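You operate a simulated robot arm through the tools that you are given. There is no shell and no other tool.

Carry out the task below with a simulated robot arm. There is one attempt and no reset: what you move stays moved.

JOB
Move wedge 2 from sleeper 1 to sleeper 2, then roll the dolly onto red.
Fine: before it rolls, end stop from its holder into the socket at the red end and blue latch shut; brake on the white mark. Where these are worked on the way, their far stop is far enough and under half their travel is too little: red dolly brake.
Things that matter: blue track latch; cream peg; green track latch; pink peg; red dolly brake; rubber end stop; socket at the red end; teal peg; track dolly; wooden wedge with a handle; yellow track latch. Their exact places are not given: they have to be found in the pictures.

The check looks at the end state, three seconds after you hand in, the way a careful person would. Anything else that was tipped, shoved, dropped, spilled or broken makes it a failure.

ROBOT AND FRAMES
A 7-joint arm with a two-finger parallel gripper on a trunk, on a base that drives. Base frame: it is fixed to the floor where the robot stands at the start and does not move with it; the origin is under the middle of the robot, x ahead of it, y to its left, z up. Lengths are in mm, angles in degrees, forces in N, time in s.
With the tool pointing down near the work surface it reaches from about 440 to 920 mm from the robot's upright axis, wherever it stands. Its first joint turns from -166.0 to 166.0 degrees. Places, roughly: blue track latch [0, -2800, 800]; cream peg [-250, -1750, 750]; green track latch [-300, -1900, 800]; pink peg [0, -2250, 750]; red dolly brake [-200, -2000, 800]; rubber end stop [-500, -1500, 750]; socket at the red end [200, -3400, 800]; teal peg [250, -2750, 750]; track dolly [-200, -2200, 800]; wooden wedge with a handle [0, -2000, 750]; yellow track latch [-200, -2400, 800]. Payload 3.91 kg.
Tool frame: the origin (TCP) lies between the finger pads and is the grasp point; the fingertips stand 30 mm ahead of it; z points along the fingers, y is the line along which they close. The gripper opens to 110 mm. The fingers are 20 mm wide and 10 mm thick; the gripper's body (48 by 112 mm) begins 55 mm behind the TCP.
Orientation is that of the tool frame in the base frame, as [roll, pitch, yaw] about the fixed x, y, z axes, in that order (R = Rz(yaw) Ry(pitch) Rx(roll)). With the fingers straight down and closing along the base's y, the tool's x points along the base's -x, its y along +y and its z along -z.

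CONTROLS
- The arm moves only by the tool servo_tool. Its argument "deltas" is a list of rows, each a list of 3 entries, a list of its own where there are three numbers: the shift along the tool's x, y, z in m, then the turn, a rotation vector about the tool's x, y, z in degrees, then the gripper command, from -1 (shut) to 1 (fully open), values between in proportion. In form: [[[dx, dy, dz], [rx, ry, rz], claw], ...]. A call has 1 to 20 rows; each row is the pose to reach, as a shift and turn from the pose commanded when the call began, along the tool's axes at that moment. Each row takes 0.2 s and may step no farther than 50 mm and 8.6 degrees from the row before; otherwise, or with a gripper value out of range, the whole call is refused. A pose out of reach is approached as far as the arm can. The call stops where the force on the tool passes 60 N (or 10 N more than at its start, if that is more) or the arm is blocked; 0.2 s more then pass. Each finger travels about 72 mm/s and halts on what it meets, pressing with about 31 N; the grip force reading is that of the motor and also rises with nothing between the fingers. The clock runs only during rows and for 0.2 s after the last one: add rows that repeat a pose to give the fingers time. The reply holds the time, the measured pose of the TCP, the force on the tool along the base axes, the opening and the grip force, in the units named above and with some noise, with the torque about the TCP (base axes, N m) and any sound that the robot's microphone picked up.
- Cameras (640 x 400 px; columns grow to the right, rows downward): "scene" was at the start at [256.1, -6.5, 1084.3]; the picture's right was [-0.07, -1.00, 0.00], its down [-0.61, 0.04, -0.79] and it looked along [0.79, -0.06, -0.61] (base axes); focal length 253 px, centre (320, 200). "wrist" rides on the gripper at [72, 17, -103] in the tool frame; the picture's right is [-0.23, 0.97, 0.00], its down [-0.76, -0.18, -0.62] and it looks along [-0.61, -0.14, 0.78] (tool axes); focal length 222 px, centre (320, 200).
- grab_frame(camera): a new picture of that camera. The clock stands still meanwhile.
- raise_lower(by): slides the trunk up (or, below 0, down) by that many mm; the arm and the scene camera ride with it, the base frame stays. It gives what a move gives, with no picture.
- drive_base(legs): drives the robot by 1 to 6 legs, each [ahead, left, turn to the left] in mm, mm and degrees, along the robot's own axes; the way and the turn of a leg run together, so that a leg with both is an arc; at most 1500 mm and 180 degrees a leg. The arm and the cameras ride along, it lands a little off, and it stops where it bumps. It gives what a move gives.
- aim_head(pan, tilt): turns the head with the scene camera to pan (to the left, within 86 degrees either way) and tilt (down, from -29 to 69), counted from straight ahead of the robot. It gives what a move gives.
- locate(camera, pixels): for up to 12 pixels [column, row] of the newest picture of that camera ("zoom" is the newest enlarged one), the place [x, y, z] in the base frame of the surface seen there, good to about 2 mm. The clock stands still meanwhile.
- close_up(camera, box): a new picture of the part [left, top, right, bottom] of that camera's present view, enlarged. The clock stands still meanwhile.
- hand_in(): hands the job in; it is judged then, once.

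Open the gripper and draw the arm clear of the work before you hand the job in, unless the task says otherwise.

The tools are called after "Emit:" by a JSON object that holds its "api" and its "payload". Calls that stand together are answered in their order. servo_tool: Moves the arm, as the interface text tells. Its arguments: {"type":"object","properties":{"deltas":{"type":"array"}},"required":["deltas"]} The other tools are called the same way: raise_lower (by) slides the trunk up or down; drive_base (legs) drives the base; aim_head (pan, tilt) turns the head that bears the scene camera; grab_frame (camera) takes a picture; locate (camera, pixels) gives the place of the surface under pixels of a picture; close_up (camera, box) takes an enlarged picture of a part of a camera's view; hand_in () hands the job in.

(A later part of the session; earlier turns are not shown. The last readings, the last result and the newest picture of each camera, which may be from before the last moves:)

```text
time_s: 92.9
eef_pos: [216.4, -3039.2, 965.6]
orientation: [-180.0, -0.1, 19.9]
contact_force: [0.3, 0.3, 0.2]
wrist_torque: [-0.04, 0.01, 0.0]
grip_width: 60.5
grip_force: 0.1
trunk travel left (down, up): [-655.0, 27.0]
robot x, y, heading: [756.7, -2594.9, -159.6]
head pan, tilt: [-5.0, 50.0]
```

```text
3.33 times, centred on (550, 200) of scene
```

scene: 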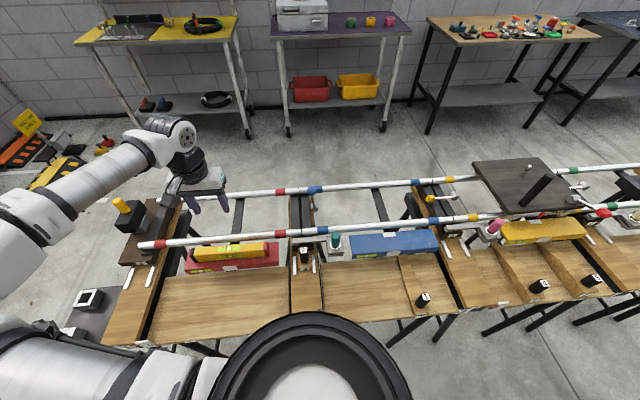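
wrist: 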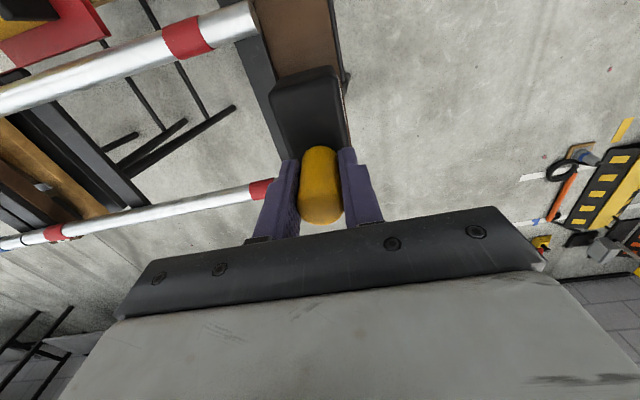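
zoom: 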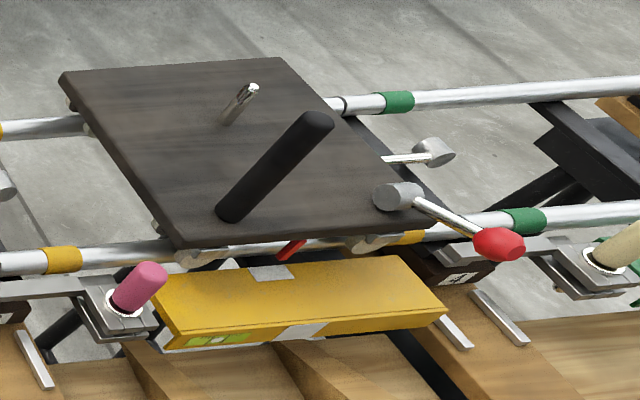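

Each section's coloured beam has a white mark in its middle, and the dolly has a red pointer at (290,250) over yellow's white mark. I measure the dolly, brake lever, pointer, and pegs.

Emit:
{"api": "locate", "payload": {"camera": "zoom", "pixels": [[500, 245], [445, 213], [395, 195], [290, 250], [283, 258], [270, 272], [180, 240], [425, 222], [65, 75], [278, 62], [230, 212], [318, 120]]}}

Emit:
{"api": "locate", "payload": {"camera": "zoom", "pixels": [[150, 270], [130, 300], [245, 95], [225, 118], [360, 245], [195, 258], [300, 240], [615, 250], [430, 155], [390, 160], [385, 205], [215, 340]]}}

```text
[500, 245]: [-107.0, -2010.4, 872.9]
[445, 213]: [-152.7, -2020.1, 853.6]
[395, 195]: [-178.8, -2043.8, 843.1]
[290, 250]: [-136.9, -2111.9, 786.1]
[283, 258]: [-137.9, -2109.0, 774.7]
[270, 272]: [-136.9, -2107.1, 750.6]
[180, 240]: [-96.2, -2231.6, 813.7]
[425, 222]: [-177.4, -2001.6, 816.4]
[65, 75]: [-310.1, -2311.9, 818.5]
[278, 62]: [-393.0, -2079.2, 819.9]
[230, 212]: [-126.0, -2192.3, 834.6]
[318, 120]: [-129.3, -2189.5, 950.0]
```

```text
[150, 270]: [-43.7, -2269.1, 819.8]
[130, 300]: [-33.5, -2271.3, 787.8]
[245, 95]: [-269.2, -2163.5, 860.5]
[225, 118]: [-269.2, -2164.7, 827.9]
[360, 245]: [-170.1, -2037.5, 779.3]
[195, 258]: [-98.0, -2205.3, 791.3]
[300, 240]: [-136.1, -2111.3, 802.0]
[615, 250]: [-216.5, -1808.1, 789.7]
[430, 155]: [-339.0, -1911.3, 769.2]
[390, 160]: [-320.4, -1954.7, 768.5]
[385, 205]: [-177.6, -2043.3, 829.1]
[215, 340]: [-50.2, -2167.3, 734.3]
```

The dolly spans t≈1816–2060, its pointer is at t≈1931 over yellow's mark, and the brake knob is at (-107,-2010,873). Now I measure the blue latch precisely, and the yellow latch as reference for "shut".

Emit:
{"api": "close_up", "payload": {"camera": "scene", "box": [400, 165, 520, 285]}}

Emit:
{"api": "locate", "payload": {"camera": "zoom", "pixels": [[220, 113], [208, 113], [232, 112], [300, 103], [260, 108], [290, 100], [310, 105], [85, 233], [230, 55], [298, 182]]}}

Emit:
{"api": "close_up", "payload": {"camera": "scene", "box": [290, 165, 350, 225]}}

Emit:
{"api": "locate", "payload": {"camera": "zoom", "pixels": [[268, 140], [250, 140], [285, 140], [268, 170], [275, 200], [285, 235], [275, 250], [295, 250], [278, 215], [240, 230], [180, 200], [210, 200]]}}

```text
3.33 times, centred on (460, 225) of scene
```

zoom: 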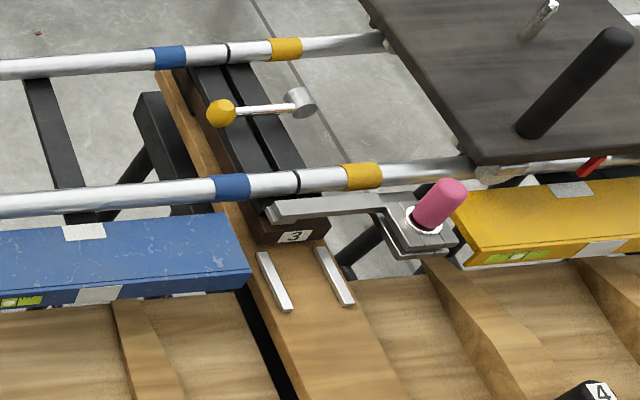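

```text
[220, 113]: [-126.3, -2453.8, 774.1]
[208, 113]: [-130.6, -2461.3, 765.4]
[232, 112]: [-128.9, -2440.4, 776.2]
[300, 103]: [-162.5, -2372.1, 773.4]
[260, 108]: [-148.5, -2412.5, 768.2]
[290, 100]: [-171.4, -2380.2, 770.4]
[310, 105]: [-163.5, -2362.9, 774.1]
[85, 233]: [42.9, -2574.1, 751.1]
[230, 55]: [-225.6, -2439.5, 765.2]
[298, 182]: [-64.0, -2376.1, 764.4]
```

```text
6.67 times, centred on (320, 195) of scene
```

zoom: 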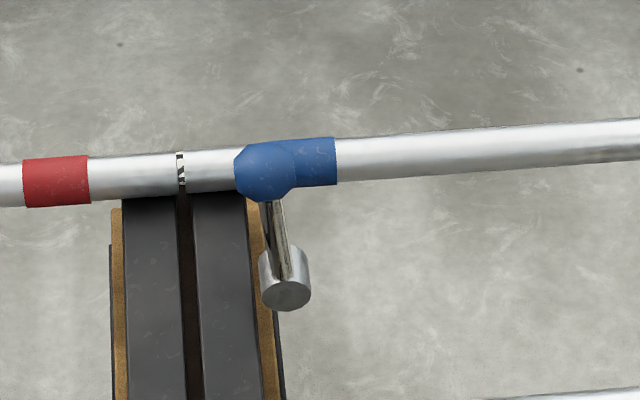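

```text
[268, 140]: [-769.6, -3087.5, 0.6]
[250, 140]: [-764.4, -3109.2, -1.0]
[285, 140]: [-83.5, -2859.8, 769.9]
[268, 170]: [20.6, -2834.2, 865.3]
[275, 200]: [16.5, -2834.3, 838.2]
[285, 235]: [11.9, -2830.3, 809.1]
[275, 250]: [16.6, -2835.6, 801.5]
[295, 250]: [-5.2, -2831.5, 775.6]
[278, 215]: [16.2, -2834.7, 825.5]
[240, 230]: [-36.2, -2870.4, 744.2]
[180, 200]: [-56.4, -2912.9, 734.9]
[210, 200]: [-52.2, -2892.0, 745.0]
```

Blue lever: hub at t≈2657, z≈770; knob up at (20,-2834), z≈862; the yellow lever shows "shut" = lying toward the red end (knob t≈+93, z≈770). I move the closed gripper to the green side of the blue knob at height.

Emit:
{"api": "servo_tool", "payload": {"deltas": [[[-0.01, -0.04, 0], [0, 0, 0], -1], [[-0.02, -0.085, 0], [0, 0, 0], -1], [[-0.03, -0.13, 0], [0, 0, 0], -1], [[-0.04, -0.175, 0], [0, 0, 0], -1], [[-0.05, -0.22, 0], [0, 0, 0], -1], [[-0.06, -0.265, 0], [0, 0, 0], -1], [[-0.08, -0.3024, 0], [0, 0, 0], -1], [[-0.1188, -0.3024, 0], [0, 0, 0], -1], [[-0.1188, -0.3024, 0], [0, 0, 0], -1]]}}

Emit:
{"api": "close_up", "payload": {"camera": "scene", "box": [260, 120, 400, 240]}}

Emit:
{"api": "grab_frame", "payload": {"camera": "wrist"}}

```text
time_s: 94.9
eef_pos: [2.9, -2791.9, 963.7]
orientation: [-179.9, -0.2, 19.8]
contact_force: [0.3, -0.5, -0.4]
wrist_torque: [0.01, 0.0, 0.01]
grip_width: 0.2
grip_force: 31.1
trunk travel left (down, up): [-655.0, 27.0]
robot x, y, heading: [755.0, -2596.8, -159.5]
head pan, tilt: [-5.0, 50.0]
```

```text
3.33 times, centred on (330, 180) of scene
```

zoom: 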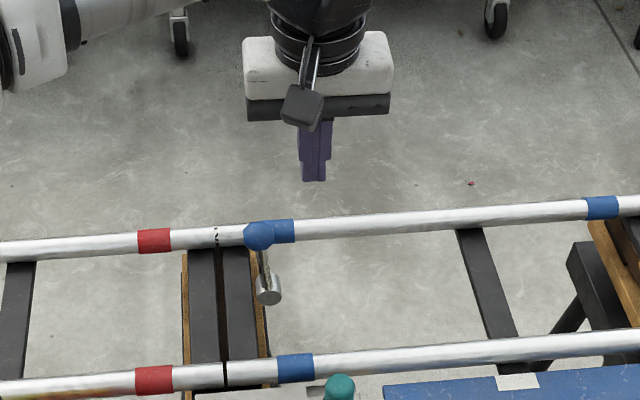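

```text
taken
```

wrist: 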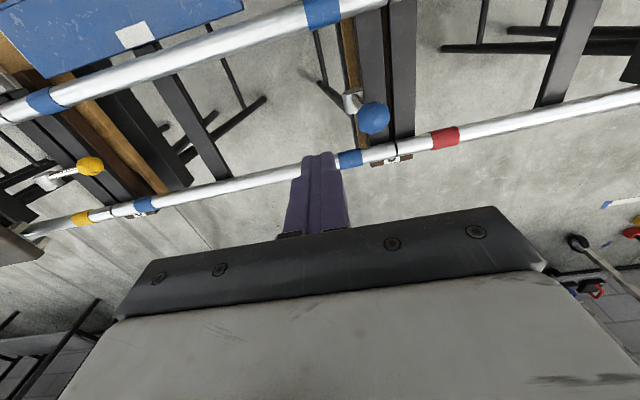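

I check the knob with the wrist camera (at 372,118) as well.

Emit:
{"api": "locate", "payload": {"camera": "wrist", "pixels": [[372, 118], [360, 118], [386, 118], [372, 105], [372, 130], [353, 102], [348, 98], [358, 108]]}}

```text
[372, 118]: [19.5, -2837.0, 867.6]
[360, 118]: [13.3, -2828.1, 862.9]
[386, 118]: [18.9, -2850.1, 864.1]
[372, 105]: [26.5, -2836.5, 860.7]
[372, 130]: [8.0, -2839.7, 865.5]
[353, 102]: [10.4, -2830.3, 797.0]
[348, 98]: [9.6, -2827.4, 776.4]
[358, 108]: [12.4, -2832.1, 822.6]
```

The knob centre is at n≈-970, t≈2668. I descend beside it and push it toward the red end in 8 mm steps.

Emit:
{"api": "servo_tool", "payload": {"deltas": [[[-0.002, 0, 0.045], [0, 0, 0], -1], [[-0.002, 0, 0.09], [0, 0, 0], -1], [[-0.002, 0.01, 0.09], [0, 0, 0], -1], [[-0.002, 0.02, 0.09], [0, 0, 0], -1], [[-0.002, 0.028, 0.09], [0, 0, 0], -1], [[-0.002, 0.036, 0.09], [0, 0, 0], -1], [[-0.002, 0.044, 0.09], [0, 0, 0], -1]]}}

Emit:
{"api": "close_up", "payload": {"camera": "scene", "box": [260, 120, 400, 240]}}

```text
time_s: 96.5
eef_pos: [15.9, -2836.3, 874.3]
orientation: [180.0, 0.0, 19.8]
contact_force: [0.3, 1.1, 0.4]
wrist_torque: [-0.01, -0.02, -0.04]
grip_width: 0.0
grip_force: 30.7
trunk travel left (down, up): [-655.0, 27.0]
robot x, y, heading: [755.7, -2594.1, -159.7]
head pan, tilt: [-5.0, 50.0]
```

```text
3.33 times, centred on (330, 180) of scene
```

zoom: 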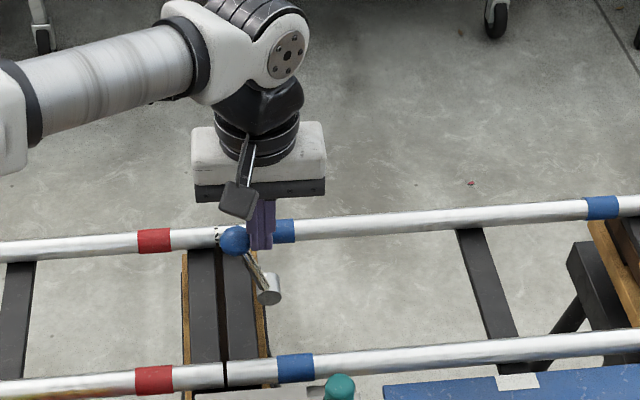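

The lever follows with ~1 N. I push further while lowering slightly.

Emit:
{"api": "servo_tool", "payload": {"deltas": [[[0, 0.01, 0.002], [0, 0, 0], -1], [[0, 0.02, 0.006], [0, 0, 0], -1], [[0, 0.03, 0.012], [0, 0, 0], -1], [[0, 0.038, 0.02], [0, 0, 0], -1], [[0, 0.045, 0.028], [0, 0, 0], -1]]}}

Emit:
{"api": "close_up", "payload": {"camera": "scene", "box": [260, 120, 400, 240]}}

```text
time_s: 97.7
eef_pos: [33.3, -2880.0, 846.3]
orientation: [179.9, 0.0, 19.8]
contact_force: [0.7, 0.8, 0.0]
wrist_torque: [-0.01, 0.02, -0.03]
grip_width: 0.1
grip_force: 30.9
trunk travel left (down, up): [-655.0, 27.0]
robot x, y, heading: [757.9, -2593.5, -159.6]
head pan, tilt: [-5.0, 50.0]
```

```text
3.33 times, centred on (330, 180) of scene
```

zoom: 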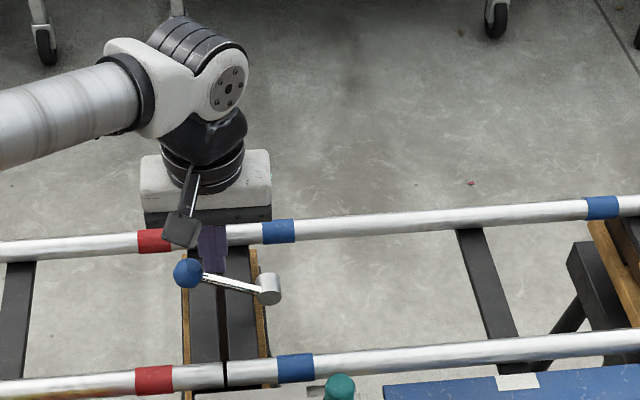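

The lever is now about two-thirds down. I locate the knob and then press down on it from above.

Emit:
{"api": "locate", "payload": {"camera": "zoom", "pixels": [[188, 268], [188, 262], [178, 272], [230, 285], [268, 290]]}}

Emit:
{"api": "servo_tool", "payload": {"deltas": [[[0, 0, -0.02], [0, 0, 0], -1], [[0, 0.02, -0.02], [0, 0, 0], -1], [[0, 0.033, -0.02], [0, 0, 0], -1], [[0, 0.033, 0.0], [0, 0, 0], -1], [[0, 0.035, 0.01], [0, 0, 0], -1], [[0, 0.035, 0.02], [0, 0, 0], -1]]}}

Emit:
{"api": "close_up", "payload": {"camera": "scene", "box": [260, 120, 400, 240]}}

```text
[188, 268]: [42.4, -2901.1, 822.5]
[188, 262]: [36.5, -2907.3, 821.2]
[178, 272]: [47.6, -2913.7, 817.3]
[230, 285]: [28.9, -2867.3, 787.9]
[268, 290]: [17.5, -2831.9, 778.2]
```

```text
time_s: 99.1
eef_pos: [44.4, -2912.6, 827.3]
orientation: [-180.0, -0.1, 19.9]
contact_force: [0.1, -0.8, -0.3]
wrist_torque: [-0.01, -0.03, 0.02]
grip_width: 0.1
grip_force: 31.0
trunk travel left (down, up): [-655.0, 27.0]
robot x, y, heading: [760.0, -2596.9, -159.9]
head pan, tilt: [-5.0, 50.0]
```

```text
3.33 times, centred on (330, 180) of scene
```

zoom: 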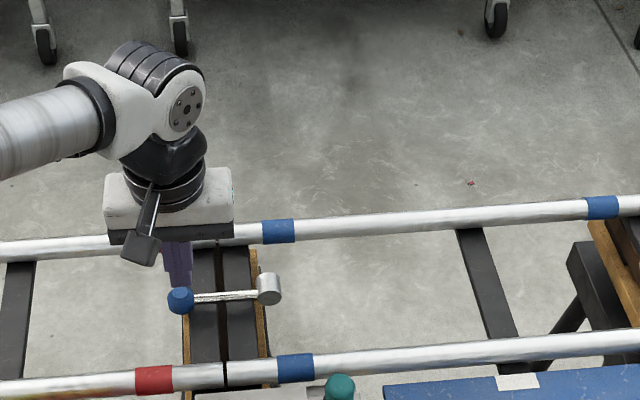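

Pressing works; the lever is close to horizontal. I press further down until it stops.

Emit:
{"api": "servo_tool", "payload": {"deltas": [[[0, 0.001, 0.005], [0, 0, 0], -1], [[0, 0.001, 0.01], [0, 0, 0], -1], [[0, 0.001, 0.015], [0, 0, 0], -1], [[0, 0.001, 0.018], [0, 0, 0], -1], [[0, 0.001, 0.02], [0, 0, 0], -1]]}}

Emit:
{"api": "close_up", "payload": {"camera": "scene", "box": [260, 120, 400, 240]}}

```text
time_s: 100.3
eef_pos: [44.0, -2913.6, 808.9]
orientation: [180.0, 0.1, 19.8]
contact_force: [3.1, 0.5, 9.8]
wrist_torque: [-0.02, -0.04, 0.02]
grip_width: 0.0
grip_force: 31.2
trunk travel left (down, up): [-655.0, 27.0]
robot x, y, heading: [753.9, -2592.8, -159.9]
head pan, tilt: [-5.0, 50.0]
```

```text
3.33 times, centred on (330, 180) of scene
```

zoom: 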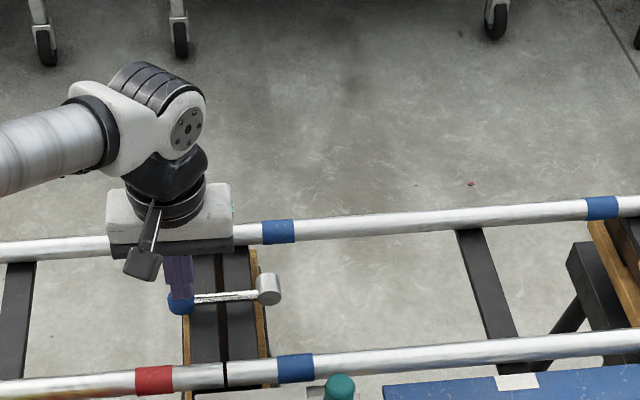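

Reaction of ~10 N at tip z≈779: probably the stop. I press 4 mm more to confirm, then lift away.

Emit:
{"api": "servo_tool", "payload": {"deltas": [[[0, 0, 0.002], [0, 0, 0], -1], [[0, 0, 0.004], [0, 0, 0], -1]]}}

Emit:
{"api": "servo_tool", "payload": {"deltas": [[[0, 0, -0.04], [0, 0, 0], -1], [[0, 0, -0.09], [0, 0, 0], -1], [[0, 0, -0.13], [0, 0, 0], -1], [[0, 0.045, -0.15], [0, 0, 0], -1], [[0, 0.09, -0.15], [0, 0, 0], -1]]}}

Emit:
{"api": "close_up", "payload": {"camera": "scene", "box": [260, 140, 480, 260]}}

Emit:
{"api": "locate", "payload": {"camera": "zoom", "pixels": [[120, 167], [180, 155], [150, 160], [480, 165], [540, 158]]}}

```text
time_s: 100.9
eef_pos: [43.7, -2912.3, 806.5]
orientation: [180.0, 0.2, 19.8]
contact_force: [-1.9, -0.4, 26.3]
wrist_torque: [-0.07, 0.07, -0.09]
grip_width: 0.1
grip_force: 31.3
trunk travel left (down, up): [-655.0, 27.0]
robot x, y, heading: [753.8, -2595.2, -159.6]
head pan, tilt: [-5.0, 50.0]
```

```text
time_s: 102.1
eef_pos: [74.9, -2996.8, 956.5]
orientation: [180.0, -0.1, 19.8]
contact_force: [0.0, -0.4, -0.5]
wrist_torque: [-0.02, 0.0, 0.0]
grip_width: 0.0
grip_force: 31.0
trunk travel left (down, up): [-655.0, 27.0]
robot x, y, heading: [755.7, -2598.7, -159.7]
head pan, tilt: [-5.0, 50.0]
```

```text
2.91 times, centred on (370, 200) of scene
```

zoom: 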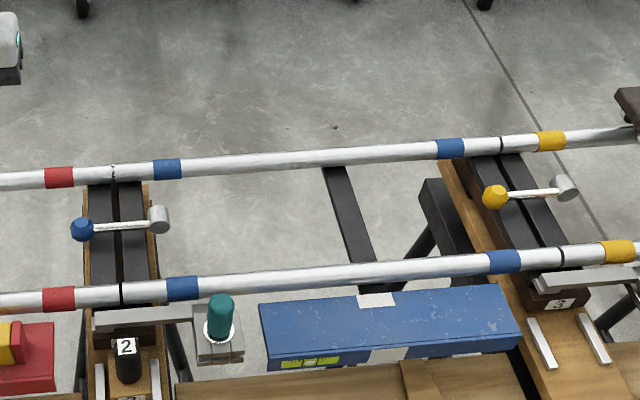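

```text
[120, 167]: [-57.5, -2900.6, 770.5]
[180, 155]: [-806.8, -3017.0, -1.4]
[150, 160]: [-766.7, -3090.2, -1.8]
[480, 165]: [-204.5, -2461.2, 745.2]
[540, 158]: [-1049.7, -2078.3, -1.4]
```

The blue latch lies like the yellow one: shut. Next I check the clearance of the spirit level on the red beam and find the red section's white mark.

Emit:
{"api": "close_up", "payload": {"camera": "scene", "box": [140, 200, 310, 300]}}

Emit:
{"api": "locate", "payload": {"camera": "zoom", "pixels": [[200, 175], [480, 160], [340, 165], [340, 180], [210, 215], [330, 235], [345, 255], [360, 250], [475, 200], [340, 155], [330, 262], [500, 160]]}}

```text
3.76 times, centred on (225, 250) of scene
```

zoom: 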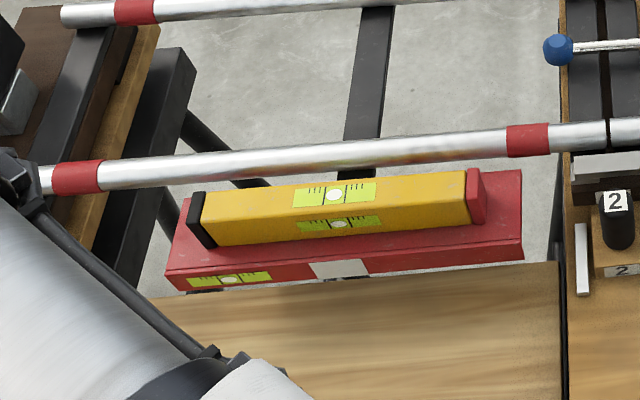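

```text
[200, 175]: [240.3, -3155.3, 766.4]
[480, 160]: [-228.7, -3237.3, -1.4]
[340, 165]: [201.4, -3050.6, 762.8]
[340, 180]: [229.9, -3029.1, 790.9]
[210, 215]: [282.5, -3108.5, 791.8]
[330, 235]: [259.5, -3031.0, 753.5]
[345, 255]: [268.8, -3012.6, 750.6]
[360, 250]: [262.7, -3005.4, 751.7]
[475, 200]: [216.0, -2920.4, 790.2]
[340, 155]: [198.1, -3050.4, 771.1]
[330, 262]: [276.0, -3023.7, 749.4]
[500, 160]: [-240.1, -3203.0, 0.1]
```

The level's back edge (n≈-838) leaves room for the dolly's pointer (n≈-861). I measure the white marks on the blue beam (top and front) to relate them to red's front mark.

Emit:
{"api": "close_up", "payload": {"camera": "scene", "box": [340, 220, 450, 290]}}

Emit:
{"api": "locate", "payload": {"camera": "zoom", "pixels": [[155, 113], [215, 103], [160, 130], [235, 128], [198, 125], [200, 248], [265, 240], [190, 265], [265, 262], [228, 256]]}}

```text
5.71 times, centred on (395, 255) of scene
```

zoom: 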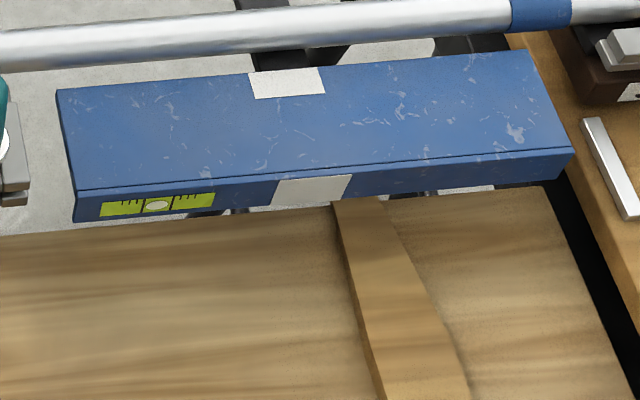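

```text
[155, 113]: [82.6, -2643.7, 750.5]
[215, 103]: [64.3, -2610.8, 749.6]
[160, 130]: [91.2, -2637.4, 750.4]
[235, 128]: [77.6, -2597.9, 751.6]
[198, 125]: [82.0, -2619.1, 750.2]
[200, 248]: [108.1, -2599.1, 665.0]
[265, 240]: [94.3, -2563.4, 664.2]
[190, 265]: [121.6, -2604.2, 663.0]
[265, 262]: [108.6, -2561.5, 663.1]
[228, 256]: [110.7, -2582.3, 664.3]
```

Emit:
{"api": "locate", "payload": {"camera": "zoom", "pixels": [[250, 72], [320, 68], [256, 98], [325, 94], [287, 83], [280, 180], [350, 177], [272, 204], [340, 200], [312, 190], [60, 95], [525, 52]]}}

Emit:
{"api": "close_up", "payload": {"camera": "scene", "box": [180, 230, 270, 290]}}

```text
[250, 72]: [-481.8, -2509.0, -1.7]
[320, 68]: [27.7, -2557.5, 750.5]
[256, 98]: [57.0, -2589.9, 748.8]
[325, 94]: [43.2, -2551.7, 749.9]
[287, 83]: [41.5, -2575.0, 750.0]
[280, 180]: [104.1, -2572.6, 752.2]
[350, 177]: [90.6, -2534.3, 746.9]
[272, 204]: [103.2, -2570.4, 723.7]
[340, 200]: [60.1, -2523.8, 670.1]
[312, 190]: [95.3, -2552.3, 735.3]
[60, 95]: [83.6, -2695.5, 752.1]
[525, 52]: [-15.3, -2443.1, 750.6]
```

```text
6.67 times, centred on (225, 260) of scene
```

zoom: 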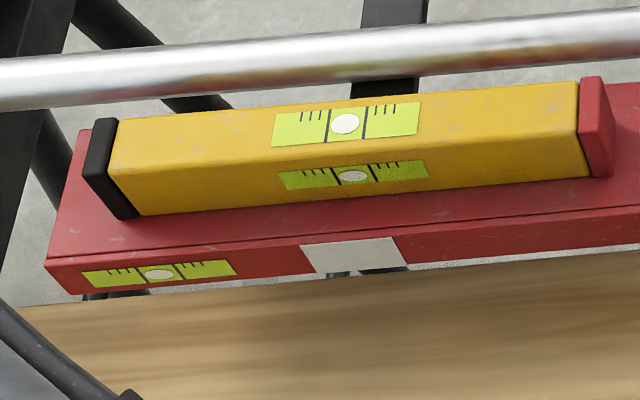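

Blue's mark centre is at t≈2429 both on top and front. Now red's front mark corners.

Emit:
{"api": "locate", "payload": {"camera": "zoom", "pixels": [[303, 248], [390, 239], [346, 246], [350, 255], [318, 271], [400, 262], [300, 247], [394, 238], [60, 262], [635, 210]]}}

Emit:
{"api": "close_up", "payload": {"camera": "scene", "box": [490, 190, 620, 270]}}

```text
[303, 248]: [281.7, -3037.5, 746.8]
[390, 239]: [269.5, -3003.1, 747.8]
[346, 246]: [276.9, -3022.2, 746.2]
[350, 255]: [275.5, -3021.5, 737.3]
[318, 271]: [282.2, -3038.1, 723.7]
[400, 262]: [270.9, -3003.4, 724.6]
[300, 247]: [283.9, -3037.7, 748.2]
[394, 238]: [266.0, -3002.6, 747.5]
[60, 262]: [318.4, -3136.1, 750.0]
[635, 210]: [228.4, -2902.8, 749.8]
```

```text
4.92 times, centred on (555, 230) of scene
```

zoom: 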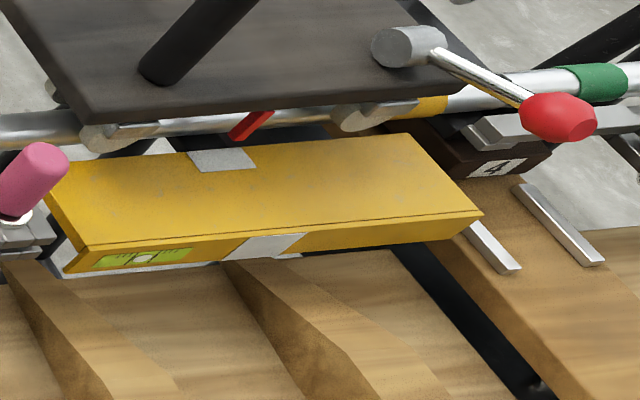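

Red's mark centre is t≈2928. I measure yellow's mark and the dolly's pointer in this zoom.

Emit:
{"api": "locate", "payload": {"camera": "zoom", "pixels": [[195, 162], [250, 160], [222, 160], [235, 136], [243, 130], [255, 122], [268, 114], [233, 262], [292, 258], [245, 262], [105, 120], [470, 85]]}}

Emit:
{"api": "locate", "payload": {"camera": "zoom", "pixels": [[405, 45], [380, 45], [440, 40], [455, 62], [480, 78], [510, 97], [555, 115], [590, 125], [530, 130], [555, 95], [560, 138], [395, 70]]}}

```text
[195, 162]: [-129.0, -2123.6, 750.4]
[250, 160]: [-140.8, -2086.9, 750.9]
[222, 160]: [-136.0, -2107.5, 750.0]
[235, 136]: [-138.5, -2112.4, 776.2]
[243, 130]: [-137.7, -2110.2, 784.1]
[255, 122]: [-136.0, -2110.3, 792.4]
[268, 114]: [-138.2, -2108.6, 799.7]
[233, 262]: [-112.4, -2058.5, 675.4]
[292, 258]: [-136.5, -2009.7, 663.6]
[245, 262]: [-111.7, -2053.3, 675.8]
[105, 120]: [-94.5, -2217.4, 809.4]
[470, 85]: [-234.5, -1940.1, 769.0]
```

```text
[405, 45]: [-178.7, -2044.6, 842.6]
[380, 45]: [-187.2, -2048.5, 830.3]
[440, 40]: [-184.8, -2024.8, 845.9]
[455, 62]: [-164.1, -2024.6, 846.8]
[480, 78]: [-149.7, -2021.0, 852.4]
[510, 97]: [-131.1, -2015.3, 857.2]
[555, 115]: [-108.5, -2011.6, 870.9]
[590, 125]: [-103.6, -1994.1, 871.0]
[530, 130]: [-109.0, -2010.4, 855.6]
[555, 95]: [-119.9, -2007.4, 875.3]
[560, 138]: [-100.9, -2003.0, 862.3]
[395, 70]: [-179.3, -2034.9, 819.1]
```

The pointer (t≈1932) sits on yellow's mark (t≈1928), so the dolly must roll ≈998 mm to red's mark. I raise the arm a bit and drive right to reach the brake.

Emit:
{"api": "servo_tool", "payload": {"deltas": [[[0.04, 0, -0.02], [0, 0, 0], -1], [[0.08, 0, -0.05], [0, 0, 0], 0.0], [[0.12, 0, -0.08], [0, 0, 0], 0.2], [[0.12, 0, -0.08], [0, 0, 0], 0.2]]}}

Emit:
{"api": "drive_base", "payload": {"legs": [[0, -540, -0.5]]}}

Emit:
{"api": "grab_frame", "payload": {"camera": "scene"}}

```text
time_s: 103.1
eef_pos: [186.6, -2955.7, 1034.9]
orientation: [-180.0, -0.2, 19.8]
contact_force: [0.3, -0.4, -0.2]
wrist_torque: [0.02, -0.02, 0.04]
grip_width: 66.0
grip_force: 0.0
trunk travel left (down, up): [-655.0, 27.0]
robot x, y, heading: [752.9, -2596.7, -159.9]
head pan, tilt: [-5.0, 50.0]
```

```text
time_s: 107.8
eef_pos: [-2.0, -2445.6, 1034.8]
orientation: [-179.9, 0.0, 20.1]
contact_force: [0.9, 0.0, 0.6]
wrist_torque: [0.0, -0.02, -0.03]
grip_width: 65.7
grip_force: 0.0
trunk travel left (down, up): [-655.0, 27.0]
robot x, y, heading: [570.3, -2079.7, -159.7]
head pan, tilt: [-5.0, 50.0]
```

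```text
taken
```

scene: 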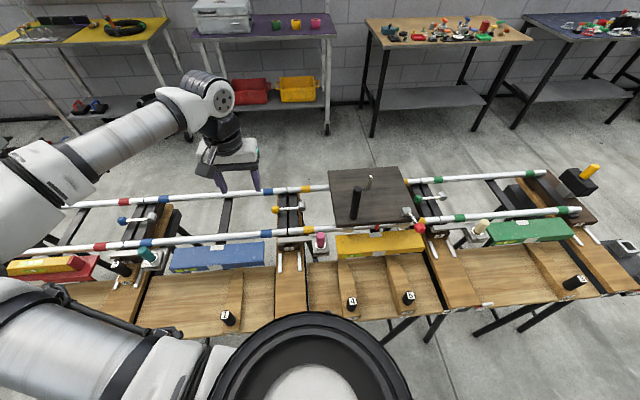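

I zoom on the dolly from this viewpoint.

Emit:
{"api": "close_up", "payload": {"camera": "scene", "box": [310, 150, 450, 260]}}

Emit:
{"api": "locate", "payload": {"camera": "zoom", "pixels": [[518, 328], [510, 335], [527, 325], [490, 295], [462, 285], [445, 290], [435, 288], [215, 175], [210, 310], [295, 320], [155, 240], [285, 135]]}}

```text
3.64 times, centred on (380, 205) of scene
```

zoom: 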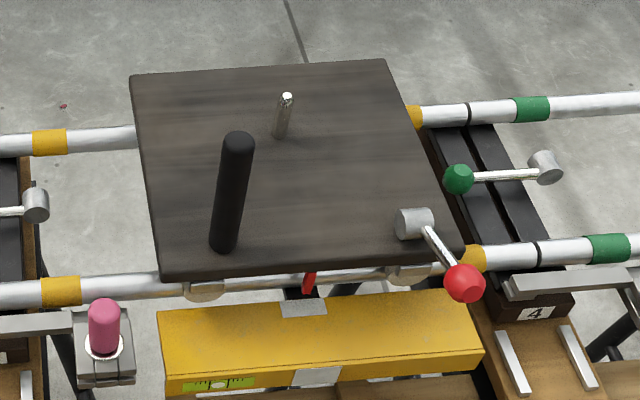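

```text
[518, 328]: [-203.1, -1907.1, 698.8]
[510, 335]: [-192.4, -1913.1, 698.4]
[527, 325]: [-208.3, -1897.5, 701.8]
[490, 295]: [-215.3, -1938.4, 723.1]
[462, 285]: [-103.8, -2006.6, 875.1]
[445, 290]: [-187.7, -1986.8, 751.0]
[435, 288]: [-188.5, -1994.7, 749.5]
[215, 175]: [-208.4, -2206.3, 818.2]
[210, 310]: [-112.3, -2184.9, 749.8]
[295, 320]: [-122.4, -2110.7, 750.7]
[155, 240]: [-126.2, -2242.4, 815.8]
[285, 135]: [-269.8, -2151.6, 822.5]
```

I measure the red knob and lever more exactly.

Emit:
{"api": "close_up", "payload": {"camera": "scene", "box": [390, 195, 430, 240]}}

Emit:
{"api": "locate", "payload": {"camera": "zoom", "pixels": [[350, 260], [310, 270], [395, 270], [350, 235], [350, 310], [270, 170], [230, 110], [205, 130], [165, 135], [185, 95], [240, 95], [300, 210]]}}

```text
8.89 times, centred on (410, 218) of scene
```

zoom: 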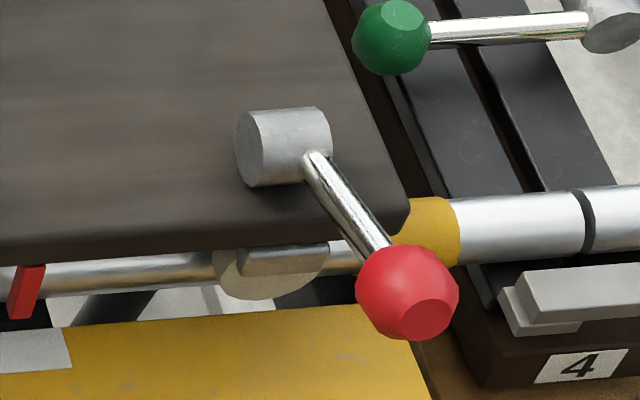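

```text
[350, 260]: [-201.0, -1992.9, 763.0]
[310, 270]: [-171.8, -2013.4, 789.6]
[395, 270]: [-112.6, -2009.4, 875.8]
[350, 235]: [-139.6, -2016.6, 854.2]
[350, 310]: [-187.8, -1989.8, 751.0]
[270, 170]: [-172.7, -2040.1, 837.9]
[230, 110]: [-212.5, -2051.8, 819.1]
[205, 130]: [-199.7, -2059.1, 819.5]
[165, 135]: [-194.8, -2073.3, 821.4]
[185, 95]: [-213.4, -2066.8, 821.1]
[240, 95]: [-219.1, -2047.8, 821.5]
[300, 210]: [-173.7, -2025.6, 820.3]
```

I sample the knob's surface for its centre.

Emit:
{"api": "locate", "payload": {"camera": "zoom", "pixels": [[407, 292], [428, 320], [372, 288], [448, 290], [405, 252], [395, 328], [320, 165], [345, 205], [370, 235], [310, 160], [280, 140], [250, 150]]}}

```text
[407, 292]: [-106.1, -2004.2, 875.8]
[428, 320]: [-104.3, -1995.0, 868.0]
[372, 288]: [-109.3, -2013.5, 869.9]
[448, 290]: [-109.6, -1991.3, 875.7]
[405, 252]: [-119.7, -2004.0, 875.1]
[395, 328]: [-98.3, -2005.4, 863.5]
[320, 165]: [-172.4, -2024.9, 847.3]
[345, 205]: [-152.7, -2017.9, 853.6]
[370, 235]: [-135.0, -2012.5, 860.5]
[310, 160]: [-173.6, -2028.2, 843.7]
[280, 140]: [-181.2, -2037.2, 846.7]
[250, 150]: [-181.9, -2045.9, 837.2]
```

Knob centre ≈ (-115,-2001,863); hub axis at n≈-882, z≈836, lever radius ≈84 mm, swinging in the cross-track plane. I move the open gripper above the knob.

Emit:
{"api": "servo_tool", "payload": {"deltas": [[[0.005, -0.045, 0], [0, 0, 0], 0.2], [[0.01, -0.09, 0], [0, 0, 0], 0.2], [[0.015, -0.135, 0], [0, 0, 0], 0.2], [[0.02, -0.18, 0], [0, 0, 0], 0.2], [[0.025, -0.225, 0], [0, 0, 0], 0.2], [[0.03, -0.27, 0], [0, 0, 0], 0.2], [[0.035, -0.315, 0], [0, 0, 0], 0.2], [[0.04, -0.36, 0], [0, 0, 0], 0.2], [[0.045, -0.405, 0], [0, 0, 0], 0.2], [[0.0464, -0.44, 0.02], [0, 0, 0], 0.2], [[0.0464, -0.4568, 0.06], [0, 0, 0], 0.2], [[0.0464, -0.4568, 0.08], [0, 0, 0], 0.2], [[0.0464, -0.4568, 0.08], [0, 0, 0], 0.2]]}}

Emit:
{"api": "grab_frame", "payload": {"camera": "wrist"}}

Emit:
{"api": "grab_frame", "payload": {"camera": "scene"}}

```text
time_s: 110.6
eef_pos: [-116.1, -1998.5, 957.2]
orientation: [180.0, -0.1, 20.1]
contact_force: [-0.6, -0.2, 0.0]
wrist_torque: [0.0, 0.02, -0.03]
grip_width: 66.0
grip_force: 0.0
trunk travel left (down, up): [-655.0, 27.0]
robot x, y, heading: [568.6, -2083.7, -159.5]
head pan, tilt: [-5.0, 50.0]
```

```text
taken
```

wrist: 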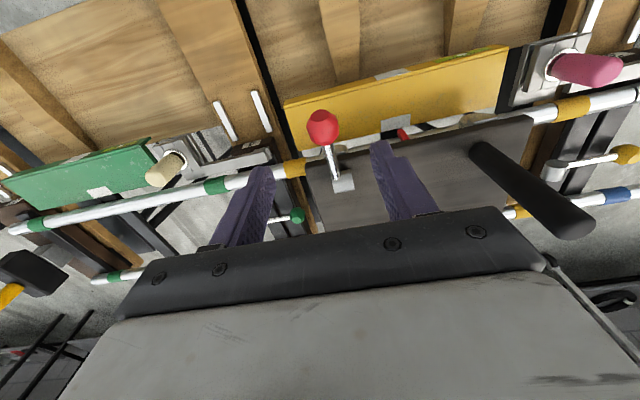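

```text
taken
```

scene: 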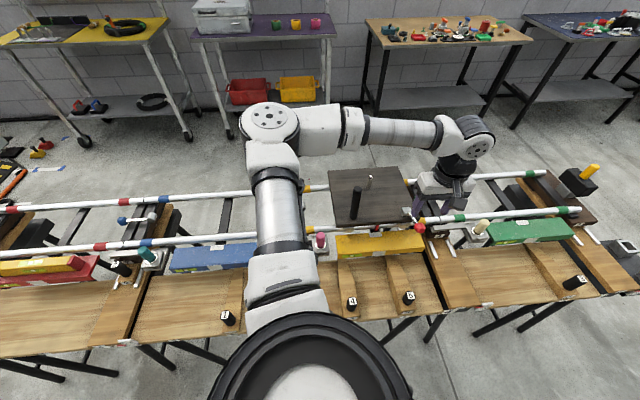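

I verify the knob's place in the wrist picture (323,126).

Emit:
{"api": "locate", "payload": {"camera": "wrist", "pixels": [[323, 126], [310, 126], [337, 126], [323, 112], [323, 140], [332, 160], [342, 183], [337, 172]]}}

```text
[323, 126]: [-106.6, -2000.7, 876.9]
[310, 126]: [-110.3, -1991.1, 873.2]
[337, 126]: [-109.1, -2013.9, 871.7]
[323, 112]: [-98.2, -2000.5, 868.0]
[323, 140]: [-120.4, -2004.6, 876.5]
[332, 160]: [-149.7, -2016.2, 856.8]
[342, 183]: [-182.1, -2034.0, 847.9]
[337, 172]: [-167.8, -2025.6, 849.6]
```

I correct by +3/+5 mm, descend so the TCP is at the knob's centre, and close on it.

Emit:
{"api": "servo_tool", "payload": {"deltas": [[[0.002, 0.004, 0.04], [0, 0, 0], 0.2], [[0.002, 0.004, 0.08], [0, 0, 0], 0.2], [[0.002, 0.004, 0.096], [0, 0, 0], 0.2], [[0.002, 0.004, 0.096], [0, 0, 0], 0.2], [[0.002, 0.004, 0.096], [0, 0, 0], -1], [[0.002, 0.004, 0.096], [0, 0, 0], -1], [[0.002, 0.004, 0.096], [0, 0, 0], -1]]}}

Emit:
{"api": "close_up", "payload": {"camera": "scene", "box": [360, 140, 480, 260]}}

```text
time_s: 112.2
eef_pos: [-112.9, -2001.2, 860.0]
orientation: [-179.8, -0.1, 20.1]
contact_force: [-6.2, 12.3, 1.1]
wrist_torque: [-0.02, 0.09, -0.03]
grip_width: 26.9
grip_force: 45.4
trunk travel left (down, up): [-655.0, 27.0]
robot x, y, heading: [566.2, -2084.8, -159.3]
head pan, tilt: [-5.0, 50.0]
```

```text
3.33 times, centred on (420, 200) of scene
```

zoom: 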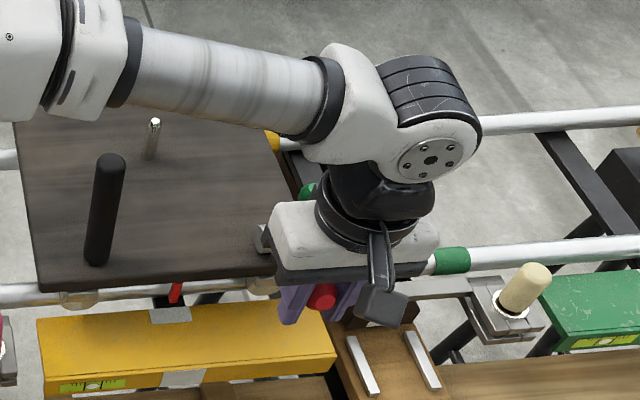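

The brake knob is gripped (a slight side load of 13 N, which I relieve by 1.5 mm). I start the arc upward and inward.

Emit:
{"api": "servo_tool", "payload": {"deltas": [[[0, -0.0015, 0], [0, 0, 0], -1], [[-0.0017, -0.0015, -0.005], [0, 0, 0], -1], [[-0.0036, -0.0015, -0.0096], [0, 0, 0], -1], [[-0.0083, -0.0015, -0.0187], [0, 0, 0], -1], [[-0.0083, -0.0015, -0.0187], [0, 0, 0], -1]]}}

Emit:
{"api": "close_up", "payload": {"camera": "scene", "box": [360, 140, 480, 260]}}

```text
time_s: 113.4
eef_pos: [-120.3, -2004.3, 878.0]
orientation: [179.8, -0.2, 20.0]
contact_force: [4.2, 13.5, -12.1]
wrist_torque: [0.33, -1.12, -0.02]
grip_width: 27.3
grip_force: 44.9
trunk travel left (down, up): [-655.0, 27.0]
robot x, y, heading: [571.7, -2082.0, -159.1]
head pan, tilt: [-5.0, 50.0]
```

```text
3.33 times, centred on (420, 200) of scene
```

zoom: 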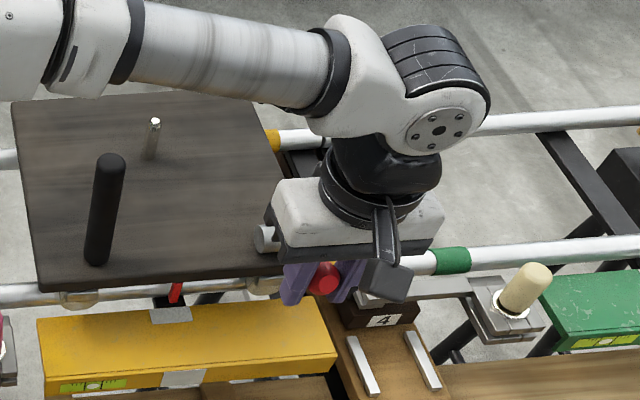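

The lever moves (12 N). I continue the arc to about 60°, easing sideways by 2 mm more.

Emit:
{"api": "servo_tool", "payload": {"deltas": [[[-0.0058, -0.002, -0.0084], [0, 0, 0], -1], [[-0.0126, -0.002, -0.0161], [0, 0, 0], -1], [[-0.0203, -0.002, -0.0229], [0, 0, 0], -1], [[-0.0287, -0.002, -0.0287], [0, 0, 0], -1], [[-0.0287, -0.002, -0.0287], [0, 0, 0], -1]]}}

Emit:
{"api": "close_up", "payload": {"camera": "scene", "box": [360, 140, 480, 260]}}

```text
time_s: 114.6
eef_pos: [-147.3, -2012.8, 905.5]
orientation: [-180.0, -0.1, 20.1]
contact_force: [12.2, 5.0, -6.4]
wrist_torque: [0.4, -1.11, -0.01]
grip_width: 27.2
grip_force: 45.3
trunk travel left (down, up): [-655.0, 27.0]
robot x, y, heading: [566.9, -2080.9, -159.4]
head pan, tilt: [-5.0, 50.0]
```

```text
3.33 times, centred on (420, 200) of scene
```

zoom: 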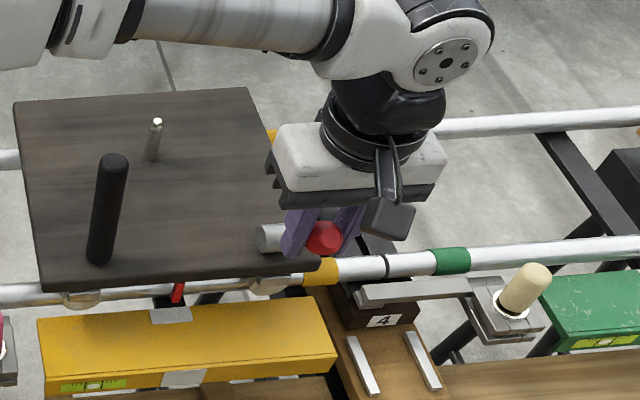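

The lever follows (resistance ~14 N). I continue over the top to ~94°.

Emit:
{"api": "servo_tool", "payload": {"deltas": [[[-0.0091, 0, -0.0047], [0, 0, 0], -1], [[-0.0187, 0, -0.0083], [0, 0, 0], -1], [[-0.0287, 0, -0.0107], [0, 0, 0], -1], [[-0.0389, 0, -0.0119], [0, 0, 0], -1], [[-0.0492, 0, -0.0118], [0, 0, 0], -1], [[-0.0492, 0, -0.0118], [0, 0, 0], -1]]}}

Emit:
{"api": "close_up", "payload": {"camera": "scene", "box": [360, 140, 480, 260]}}

```text
time_s: 116.0
eef_pos: [-194.0, -2029.7, 917.4]
orientation: [180.0, -0.2, 20.1]
contact_force: [-0.3, 0.6, -0.2]
wrist_torque: [0.0, -0.01, 0.01]
grip_width: 0.0
grip_force: 37.4
trunk travel left (down, up): [-655.0, 27.0]
robot x, y, heading: [566.5, -2083.7, -159.5]
head pan, tilt: [-5.0, 50.0]
```

```text
3.33 times, centred on (420, 200) of scene
```

zoom: 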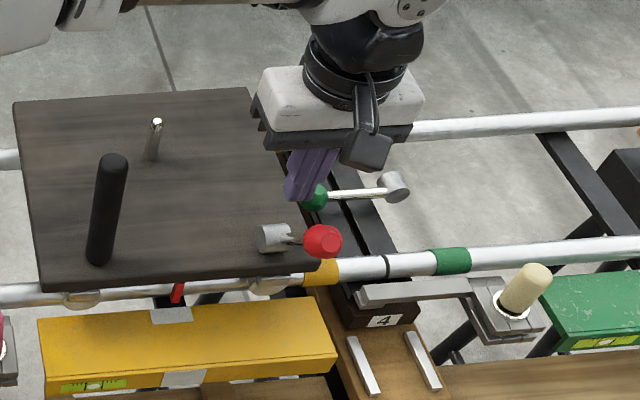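

The gripper slipped off; the knob remains up at (322,240). I measure where the lever stands now.

Emit:
{"api": "close_up", "payload": {"camera": "scene", "box": [390, 190, 440, 240]}}

Emit:
{"api": "locate", "payload": {"camera": "zoom", "pixels": [[250, 180], [230, 180], [270, 185], [250, 160], [250, 205], [185, 178], [160, 170], [140, 180], [190, 190], [255, 190]]}}

Emit:
{"api": "grab_frame", "payload": {"camera": "wrist"}}

```text
8.00 times, centred on (415, 215) of scene
```

zoom: 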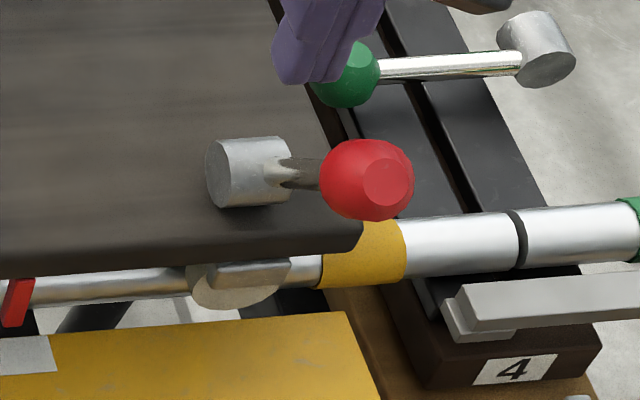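

```text
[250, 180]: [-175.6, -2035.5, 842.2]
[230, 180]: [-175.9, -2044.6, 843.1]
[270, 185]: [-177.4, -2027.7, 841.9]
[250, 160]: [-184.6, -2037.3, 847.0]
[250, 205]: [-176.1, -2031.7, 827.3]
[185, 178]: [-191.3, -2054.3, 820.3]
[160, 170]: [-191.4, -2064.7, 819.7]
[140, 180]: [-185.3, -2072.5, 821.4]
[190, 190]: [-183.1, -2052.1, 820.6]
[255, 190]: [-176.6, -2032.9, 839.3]
```

```text
taken
```

wrist: 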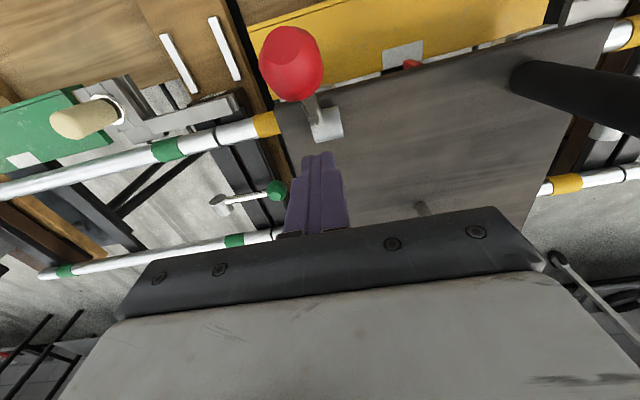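

Emit:
{"api": "locate", "payload": {"camera": "zoom", "pixels": [[370, 170], [340, 180], [400, 180], [360, 150], [375, 200], [310, 170], [295, 165], [388, 182]]}}

Emit:
{"api": "locate", "payload": {"camera": "wrist", "pixels": [[290, 60], [270, 65], [312, 60], [285, 40], [292, 90], [312, 110], [328, 125], [412, 64]]}}

```text
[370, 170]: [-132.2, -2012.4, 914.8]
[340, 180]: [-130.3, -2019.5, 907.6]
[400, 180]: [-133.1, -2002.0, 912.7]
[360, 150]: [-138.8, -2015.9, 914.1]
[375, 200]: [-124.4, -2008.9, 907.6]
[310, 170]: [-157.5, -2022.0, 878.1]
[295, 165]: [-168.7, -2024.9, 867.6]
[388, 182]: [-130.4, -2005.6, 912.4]
```

```text
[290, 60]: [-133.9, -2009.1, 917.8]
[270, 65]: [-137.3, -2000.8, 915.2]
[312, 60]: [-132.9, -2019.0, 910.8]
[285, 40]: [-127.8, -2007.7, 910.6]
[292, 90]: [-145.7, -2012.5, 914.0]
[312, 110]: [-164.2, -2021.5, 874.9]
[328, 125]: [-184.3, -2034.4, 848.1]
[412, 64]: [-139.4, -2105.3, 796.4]
```

The lever stands at ≈51° now (from ≈19°), so the grip slipped. I'll push it on instead: raise, go around to the knob's outboard side with closed fingers, and lower to tip z≈888.

Emit:
{"api": "servo_tool", "payload": {"deltas": [[[0, 0.001, -0.045], [0, 0, 0], -1], [[0.02, 0.002, -0.07], [0, 0, 0], -1], [[0.06, 0.002, -0.07], [0, 0, 0], -1], [[0.1, 0.002, -0.07], [0, 0, 0], -1], [[0.1, 0.002, -0.03], [0, 0, 0], -1], [[0.1, 0.002, 0.0], [0, 0, 0], -1], [[0.1, 0.002, 0.0], [0, 0, 0], -1]]}}

Emit:
{"api": "close_up", "payload": {"camera": "scene", "box": [360, 140, 480, 260]}}

```text
time_s: 117.6
eef_pos: [-100.1, -1997.2, 915.6]
orientation: [180.0, -0.1, 20.1]
contact_force: [-0.5, -0.1, 0.4]
wrist_torque: [0.0, -0.01, 0.03]
grip_width: 0.0
grip_force: 37.2
trunk travel left (down, up): [-655.0, 27.0]
robot x, y, heading: [567.0, -2083.0, -159.2]
head pan, tilt: [-5.0, 50.0]
```

```text
3.33 times, centred on (420, 200) of scene
```

zoom: 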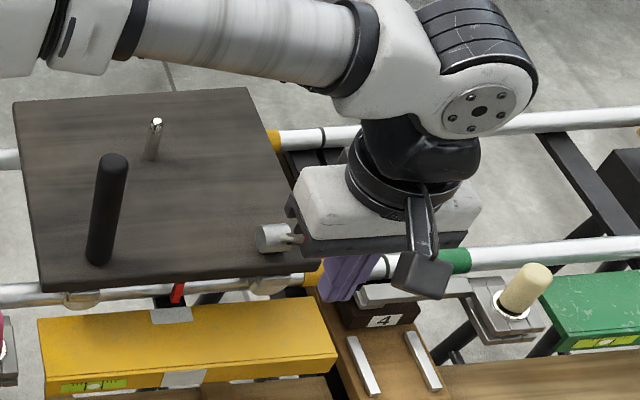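

Now I push inward in small steps.

Emit:
{"api": "servo_tool", "payload": {"deltas": [[[-0.01, 0, 0], [0, 0, 0], -1], [[-0.02, 0, 0], [0, 0, 0], -1], [[-0.028, 0, 0], [0, 0, 0], -1], [[-0.036, 0, 0], [0, 0, 0], -1], [[-0.044, 0, 0], [0, 0, 0], -1]]}}

Emit:
{"api": "close_up", "payload": {"camera": "scene", "box": [360, 140, 480, 260]}}

```text
time_s: 118.8
eef_pos: [-140.6, -2013.5, 918.2]
orientation: [180.0, -0.1, 20.1]
contact_force: [-0.3, -0.4, -1.0]
wrist_torque: [-0.01, 0.0, 0.01]
grip_width: 0.2
grip_force: 37.9
trunk travel left (down, up): [-655.0, 27.0]
robot x, y, heading: [567.4, -2080.6, -159.3]
head pan, tilt: [-5.0, 50.0]
```

```text
3.33 times, centred on (420, 200) of scene
```

zoom: 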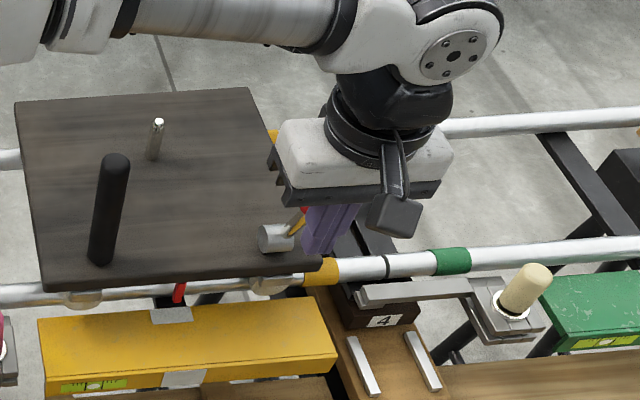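

It moves easily — the earlier position wasn't the stop. I keep pushing inward.

Emit:
{"api": "servo_tool", "payload": {"deltas": [[[-0.01, 0, 0], [0, 0, 0], -1], [[-0.02, 0, 0], [0, 0, 0], -1], [[-0.03, 0, 0], [0, 0, 0], -1], [[-0.04, 0, 0], [0, 0, 0], -1], [[-0.05, 0, 0], [0, 0, 0], -1]]}}

Emit:
{"api": "close_up", "payload": {"camera": "scene", "box": [360, 140, 480, 260]}}

```text
time_s: 120.0
eef_pos: [-169.8, -2015.2, 918.3]
orientation: [-179.8, -1.5, 18.6]
contact_force: [22.9, 10.3, 11.3]
wrist_torque: [-0.04, 0.23, -0.07]
grip_width: 0.2
grip_force: 37.6
trunk travel left (down, up): [-655.0, 27.0]
robot x, y, heading: [567.9, -2080.1, -159.4]
head pan, tilt: [-5.0, 50.0]
stopped in row 5: the force on the tool passed its limit at 66 N (the readings are from after the stop); the commanded pose is now the measured one
```

```text
3.33 times, centred on (420, 200) of scene
```

zoom: 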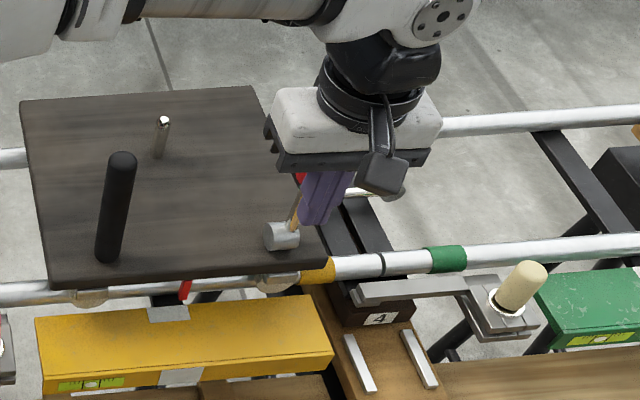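

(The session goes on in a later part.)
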